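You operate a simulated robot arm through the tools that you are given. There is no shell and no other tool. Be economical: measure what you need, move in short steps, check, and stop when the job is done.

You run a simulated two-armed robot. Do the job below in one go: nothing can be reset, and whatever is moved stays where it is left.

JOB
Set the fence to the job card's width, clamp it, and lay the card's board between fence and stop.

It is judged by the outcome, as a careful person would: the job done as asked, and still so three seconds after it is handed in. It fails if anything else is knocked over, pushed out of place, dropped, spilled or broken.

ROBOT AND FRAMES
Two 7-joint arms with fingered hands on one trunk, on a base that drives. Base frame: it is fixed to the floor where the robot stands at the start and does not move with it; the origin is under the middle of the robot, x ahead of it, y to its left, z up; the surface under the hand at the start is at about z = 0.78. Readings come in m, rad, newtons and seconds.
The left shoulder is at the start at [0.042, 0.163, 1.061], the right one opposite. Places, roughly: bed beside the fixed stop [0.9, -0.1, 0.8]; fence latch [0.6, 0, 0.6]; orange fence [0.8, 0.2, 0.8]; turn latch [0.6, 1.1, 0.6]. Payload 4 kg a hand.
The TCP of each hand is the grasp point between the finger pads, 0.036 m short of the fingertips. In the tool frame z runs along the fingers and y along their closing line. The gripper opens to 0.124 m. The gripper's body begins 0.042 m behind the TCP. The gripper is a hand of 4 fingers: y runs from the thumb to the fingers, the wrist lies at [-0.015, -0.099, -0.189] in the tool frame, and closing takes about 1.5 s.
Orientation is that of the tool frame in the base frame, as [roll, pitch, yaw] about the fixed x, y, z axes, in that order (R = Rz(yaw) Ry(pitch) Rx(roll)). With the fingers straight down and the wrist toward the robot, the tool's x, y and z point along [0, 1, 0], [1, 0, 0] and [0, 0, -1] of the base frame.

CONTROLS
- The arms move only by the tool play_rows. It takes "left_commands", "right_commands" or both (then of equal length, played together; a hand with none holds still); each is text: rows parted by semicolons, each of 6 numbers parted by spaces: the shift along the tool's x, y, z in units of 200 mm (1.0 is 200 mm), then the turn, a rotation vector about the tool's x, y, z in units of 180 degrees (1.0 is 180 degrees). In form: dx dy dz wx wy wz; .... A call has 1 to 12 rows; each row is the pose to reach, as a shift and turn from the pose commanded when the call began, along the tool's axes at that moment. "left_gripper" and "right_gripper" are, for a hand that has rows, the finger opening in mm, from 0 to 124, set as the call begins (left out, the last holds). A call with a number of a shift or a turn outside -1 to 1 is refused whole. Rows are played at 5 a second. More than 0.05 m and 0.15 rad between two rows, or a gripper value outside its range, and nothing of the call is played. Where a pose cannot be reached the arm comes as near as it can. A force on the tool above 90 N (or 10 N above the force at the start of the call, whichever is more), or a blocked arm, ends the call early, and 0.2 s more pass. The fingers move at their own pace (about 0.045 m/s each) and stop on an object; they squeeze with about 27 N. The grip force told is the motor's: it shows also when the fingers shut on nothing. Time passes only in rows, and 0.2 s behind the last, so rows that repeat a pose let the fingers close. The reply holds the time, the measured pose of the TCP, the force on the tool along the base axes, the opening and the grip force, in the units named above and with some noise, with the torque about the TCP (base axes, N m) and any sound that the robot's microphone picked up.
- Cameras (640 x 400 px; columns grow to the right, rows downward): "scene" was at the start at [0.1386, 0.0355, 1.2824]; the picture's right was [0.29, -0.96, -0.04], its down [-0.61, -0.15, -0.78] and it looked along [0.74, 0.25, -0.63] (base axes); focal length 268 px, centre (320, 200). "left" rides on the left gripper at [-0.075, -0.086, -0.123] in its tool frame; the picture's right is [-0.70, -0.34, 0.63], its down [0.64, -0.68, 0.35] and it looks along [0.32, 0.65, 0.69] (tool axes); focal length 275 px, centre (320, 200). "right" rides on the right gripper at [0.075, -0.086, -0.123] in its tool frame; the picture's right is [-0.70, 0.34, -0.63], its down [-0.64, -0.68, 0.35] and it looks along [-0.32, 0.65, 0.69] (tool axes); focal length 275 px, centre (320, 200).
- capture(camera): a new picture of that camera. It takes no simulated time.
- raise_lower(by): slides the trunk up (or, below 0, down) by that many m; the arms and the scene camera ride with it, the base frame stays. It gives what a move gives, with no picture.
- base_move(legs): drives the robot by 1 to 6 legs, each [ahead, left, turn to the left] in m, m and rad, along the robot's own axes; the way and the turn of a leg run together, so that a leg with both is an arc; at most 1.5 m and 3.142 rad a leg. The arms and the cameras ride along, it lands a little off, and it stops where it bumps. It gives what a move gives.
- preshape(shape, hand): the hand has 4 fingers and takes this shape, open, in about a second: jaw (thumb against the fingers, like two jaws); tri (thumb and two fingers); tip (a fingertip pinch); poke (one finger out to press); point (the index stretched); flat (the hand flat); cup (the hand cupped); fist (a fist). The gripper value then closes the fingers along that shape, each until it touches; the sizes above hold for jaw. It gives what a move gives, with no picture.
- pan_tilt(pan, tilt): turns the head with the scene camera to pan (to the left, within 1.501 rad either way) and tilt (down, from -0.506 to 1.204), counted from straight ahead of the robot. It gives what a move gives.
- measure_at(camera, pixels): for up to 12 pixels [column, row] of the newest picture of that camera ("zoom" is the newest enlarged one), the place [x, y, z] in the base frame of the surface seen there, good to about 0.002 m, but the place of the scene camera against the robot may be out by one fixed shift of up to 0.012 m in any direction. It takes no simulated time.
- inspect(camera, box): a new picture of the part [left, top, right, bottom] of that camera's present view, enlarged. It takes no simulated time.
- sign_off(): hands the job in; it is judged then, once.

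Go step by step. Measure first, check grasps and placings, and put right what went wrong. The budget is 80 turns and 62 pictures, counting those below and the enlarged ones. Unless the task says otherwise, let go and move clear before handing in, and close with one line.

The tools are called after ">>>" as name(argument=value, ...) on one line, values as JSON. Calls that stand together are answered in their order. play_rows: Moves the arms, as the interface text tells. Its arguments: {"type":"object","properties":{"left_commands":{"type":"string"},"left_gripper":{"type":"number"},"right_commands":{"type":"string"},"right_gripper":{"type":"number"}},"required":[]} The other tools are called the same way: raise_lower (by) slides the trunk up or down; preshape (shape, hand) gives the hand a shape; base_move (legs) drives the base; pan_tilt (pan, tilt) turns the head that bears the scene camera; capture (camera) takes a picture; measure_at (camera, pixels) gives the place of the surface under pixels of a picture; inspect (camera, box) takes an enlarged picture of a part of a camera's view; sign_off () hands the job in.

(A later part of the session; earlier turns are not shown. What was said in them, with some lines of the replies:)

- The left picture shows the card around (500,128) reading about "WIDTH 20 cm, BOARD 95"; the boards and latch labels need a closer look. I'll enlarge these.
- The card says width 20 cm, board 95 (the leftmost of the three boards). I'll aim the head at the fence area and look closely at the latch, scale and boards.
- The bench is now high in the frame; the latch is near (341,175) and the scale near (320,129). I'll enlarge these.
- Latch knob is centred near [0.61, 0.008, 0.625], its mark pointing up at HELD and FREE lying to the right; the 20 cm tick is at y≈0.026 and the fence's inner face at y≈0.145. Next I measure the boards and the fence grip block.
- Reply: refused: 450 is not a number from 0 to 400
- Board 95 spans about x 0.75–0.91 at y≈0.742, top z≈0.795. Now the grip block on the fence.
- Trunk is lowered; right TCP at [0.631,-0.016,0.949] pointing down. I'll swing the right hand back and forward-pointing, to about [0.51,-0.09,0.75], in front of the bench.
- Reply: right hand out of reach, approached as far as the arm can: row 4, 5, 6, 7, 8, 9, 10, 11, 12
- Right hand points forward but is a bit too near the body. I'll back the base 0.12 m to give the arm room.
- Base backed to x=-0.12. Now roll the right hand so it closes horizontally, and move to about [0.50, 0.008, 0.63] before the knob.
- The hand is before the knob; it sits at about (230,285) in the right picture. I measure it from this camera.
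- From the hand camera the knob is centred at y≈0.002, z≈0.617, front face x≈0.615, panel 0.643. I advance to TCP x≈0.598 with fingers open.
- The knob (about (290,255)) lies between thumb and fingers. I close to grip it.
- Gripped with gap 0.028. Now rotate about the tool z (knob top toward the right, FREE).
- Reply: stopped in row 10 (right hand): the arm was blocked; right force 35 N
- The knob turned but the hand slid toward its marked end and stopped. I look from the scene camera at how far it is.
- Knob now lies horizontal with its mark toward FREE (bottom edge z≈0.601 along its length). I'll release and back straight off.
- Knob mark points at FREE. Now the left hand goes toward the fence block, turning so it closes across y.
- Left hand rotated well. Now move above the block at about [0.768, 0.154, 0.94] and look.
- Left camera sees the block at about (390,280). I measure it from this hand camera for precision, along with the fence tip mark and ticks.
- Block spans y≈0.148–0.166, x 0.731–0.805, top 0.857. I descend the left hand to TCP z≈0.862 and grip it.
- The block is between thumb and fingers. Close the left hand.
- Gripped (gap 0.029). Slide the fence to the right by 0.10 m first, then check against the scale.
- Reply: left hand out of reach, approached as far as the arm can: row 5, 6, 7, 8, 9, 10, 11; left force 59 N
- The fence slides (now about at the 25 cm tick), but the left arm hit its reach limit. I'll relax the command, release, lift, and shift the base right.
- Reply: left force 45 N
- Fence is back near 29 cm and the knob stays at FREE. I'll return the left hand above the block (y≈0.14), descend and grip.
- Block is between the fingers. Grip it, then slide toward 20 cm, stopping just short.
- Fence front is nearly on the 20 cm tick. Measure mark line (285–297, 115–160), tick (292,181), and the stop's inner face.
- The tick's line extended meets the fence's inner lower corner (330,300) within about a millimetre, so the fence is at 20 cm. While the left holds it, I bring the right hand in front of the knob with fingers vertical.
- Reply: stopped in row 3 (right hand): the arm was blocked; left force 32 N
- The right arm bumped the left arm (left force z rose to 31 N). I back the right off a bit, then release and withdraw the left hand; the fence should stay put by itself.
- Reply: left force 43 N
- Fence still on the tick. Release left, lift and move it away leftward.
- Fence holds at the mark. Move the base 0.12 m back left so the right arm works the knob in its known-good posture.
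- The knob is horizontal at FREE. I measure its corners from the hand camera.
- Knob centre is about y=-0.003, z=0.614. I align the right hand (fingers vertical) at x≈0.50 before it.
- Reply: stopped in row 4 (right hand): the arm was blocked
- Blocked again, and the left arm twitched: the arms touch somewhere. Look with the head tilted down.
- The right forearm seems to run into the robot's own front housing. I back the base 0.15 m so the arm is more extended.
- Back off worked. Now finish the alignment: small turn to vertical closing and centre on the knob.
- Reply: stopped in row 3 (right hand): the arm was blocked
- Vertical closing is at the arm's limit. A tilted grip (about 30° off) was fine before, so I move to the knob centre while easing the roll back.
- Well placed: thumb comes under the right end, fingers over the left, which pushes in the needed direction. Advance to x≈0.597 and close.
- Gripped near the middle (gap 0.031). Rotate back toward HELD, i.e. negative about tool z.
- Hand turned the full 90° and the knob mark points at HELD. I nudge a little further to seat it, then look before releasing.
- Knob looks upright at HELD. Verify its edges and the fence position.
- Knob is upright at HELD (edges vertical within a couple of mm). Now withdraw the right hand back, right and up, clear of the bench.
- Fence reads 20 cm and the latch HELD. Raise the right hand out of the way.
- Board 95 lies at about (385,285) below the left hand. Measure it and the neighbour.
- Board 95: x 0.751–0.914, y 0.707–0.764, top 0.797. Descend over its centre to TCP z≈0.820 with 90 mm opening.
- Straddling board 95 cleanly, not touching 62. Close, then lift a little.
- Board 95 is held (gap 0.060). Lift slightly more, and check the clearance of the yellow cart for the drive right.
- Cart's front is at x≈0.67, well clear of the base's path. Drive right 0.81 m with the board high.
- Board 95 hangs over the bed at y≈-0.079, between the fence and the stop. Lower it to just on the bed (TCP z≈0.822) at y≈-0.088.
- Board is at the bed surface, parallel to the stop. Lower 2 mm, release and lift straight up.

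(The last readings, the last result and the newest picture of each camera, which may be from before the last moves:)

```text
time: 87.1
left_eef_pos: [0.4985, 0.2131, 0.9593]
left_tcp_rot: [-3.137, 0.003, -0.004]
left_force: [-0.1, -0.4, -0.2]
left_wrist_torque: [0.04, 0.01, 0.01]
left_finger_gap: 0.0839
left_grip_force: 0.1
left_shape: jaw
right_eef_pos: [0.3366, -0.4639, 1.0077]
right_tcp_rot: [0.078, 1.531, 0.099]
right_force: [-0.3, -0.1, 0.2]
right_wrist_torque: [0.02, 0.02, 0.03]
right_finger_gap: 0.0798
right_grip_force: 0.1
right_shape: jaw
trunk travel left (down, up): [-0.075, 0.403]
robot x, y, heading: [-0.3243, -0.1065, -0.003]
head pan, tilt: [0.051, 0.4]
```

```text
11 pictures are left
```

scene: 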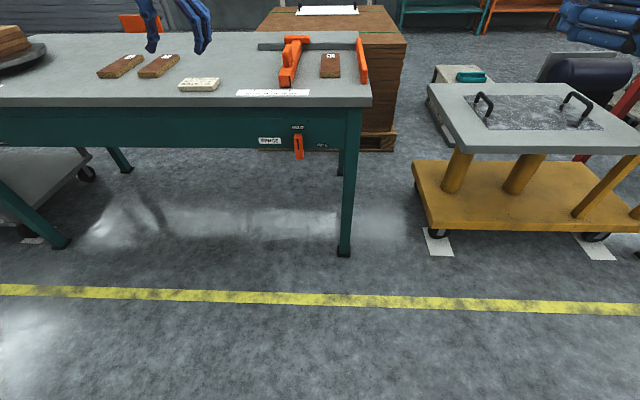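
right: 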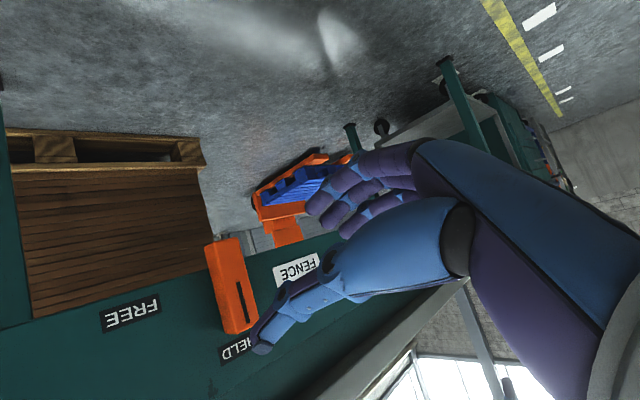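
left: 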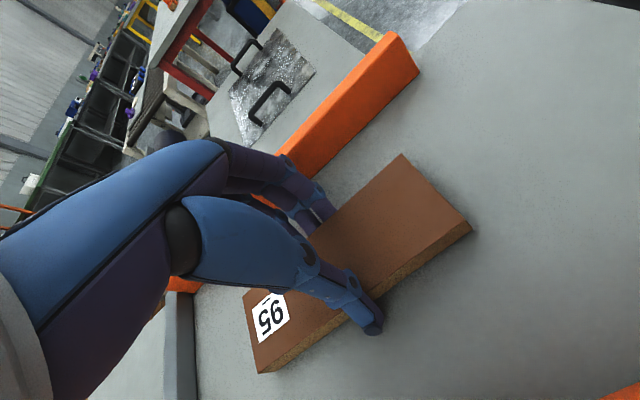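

>>> inspect(camera="scene", box=[230, 25, 390, 165])

>>> inspect(camera="scene", box=[268, 65, 332, 105])

>>> measure_at(camera="zoom", pixels=[[169, 250], [245, 255], [160, 200], [175, 160], [210, 120], [190, 175]])

```text
2.86 times, centred on (310, 95) of scene
```

zoom: 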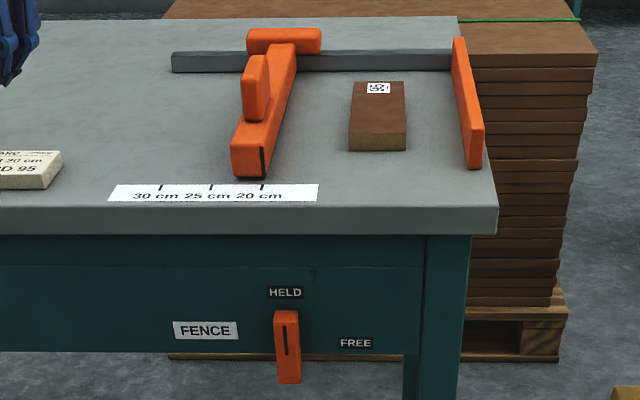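

```text
10.00 times, centred on (300, 85) of scene
```

zoom: 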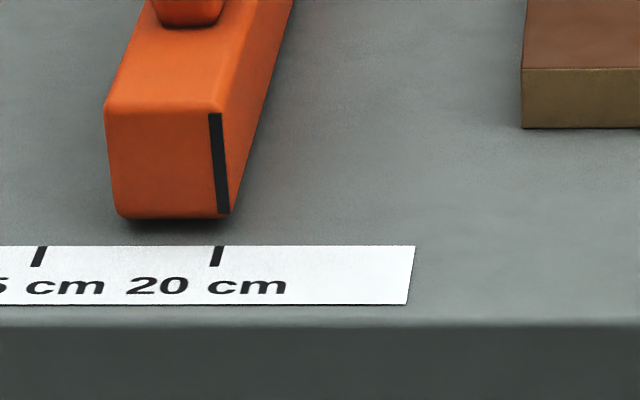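

```text
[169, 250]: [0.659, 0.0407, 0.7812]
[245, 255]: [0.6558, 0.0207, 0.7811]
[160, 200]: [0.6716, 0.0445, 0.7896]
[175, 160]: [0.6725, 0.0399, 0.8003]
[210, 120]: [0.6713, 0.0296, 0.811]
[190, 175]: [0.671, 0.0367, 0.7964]
```

The fence's inner face meets the 20 cm tick line, the latch mark points at HELD, and board 95 lies flat between fence and stop. The other boards and the card are where they were and both hands are clear, so I'm handing in.

>>> sign_off()

```text
The job is handed in.
```

The fence is set to 20 cm and clamped (latch at HELD), and board 95 lies between the fence and the stop.
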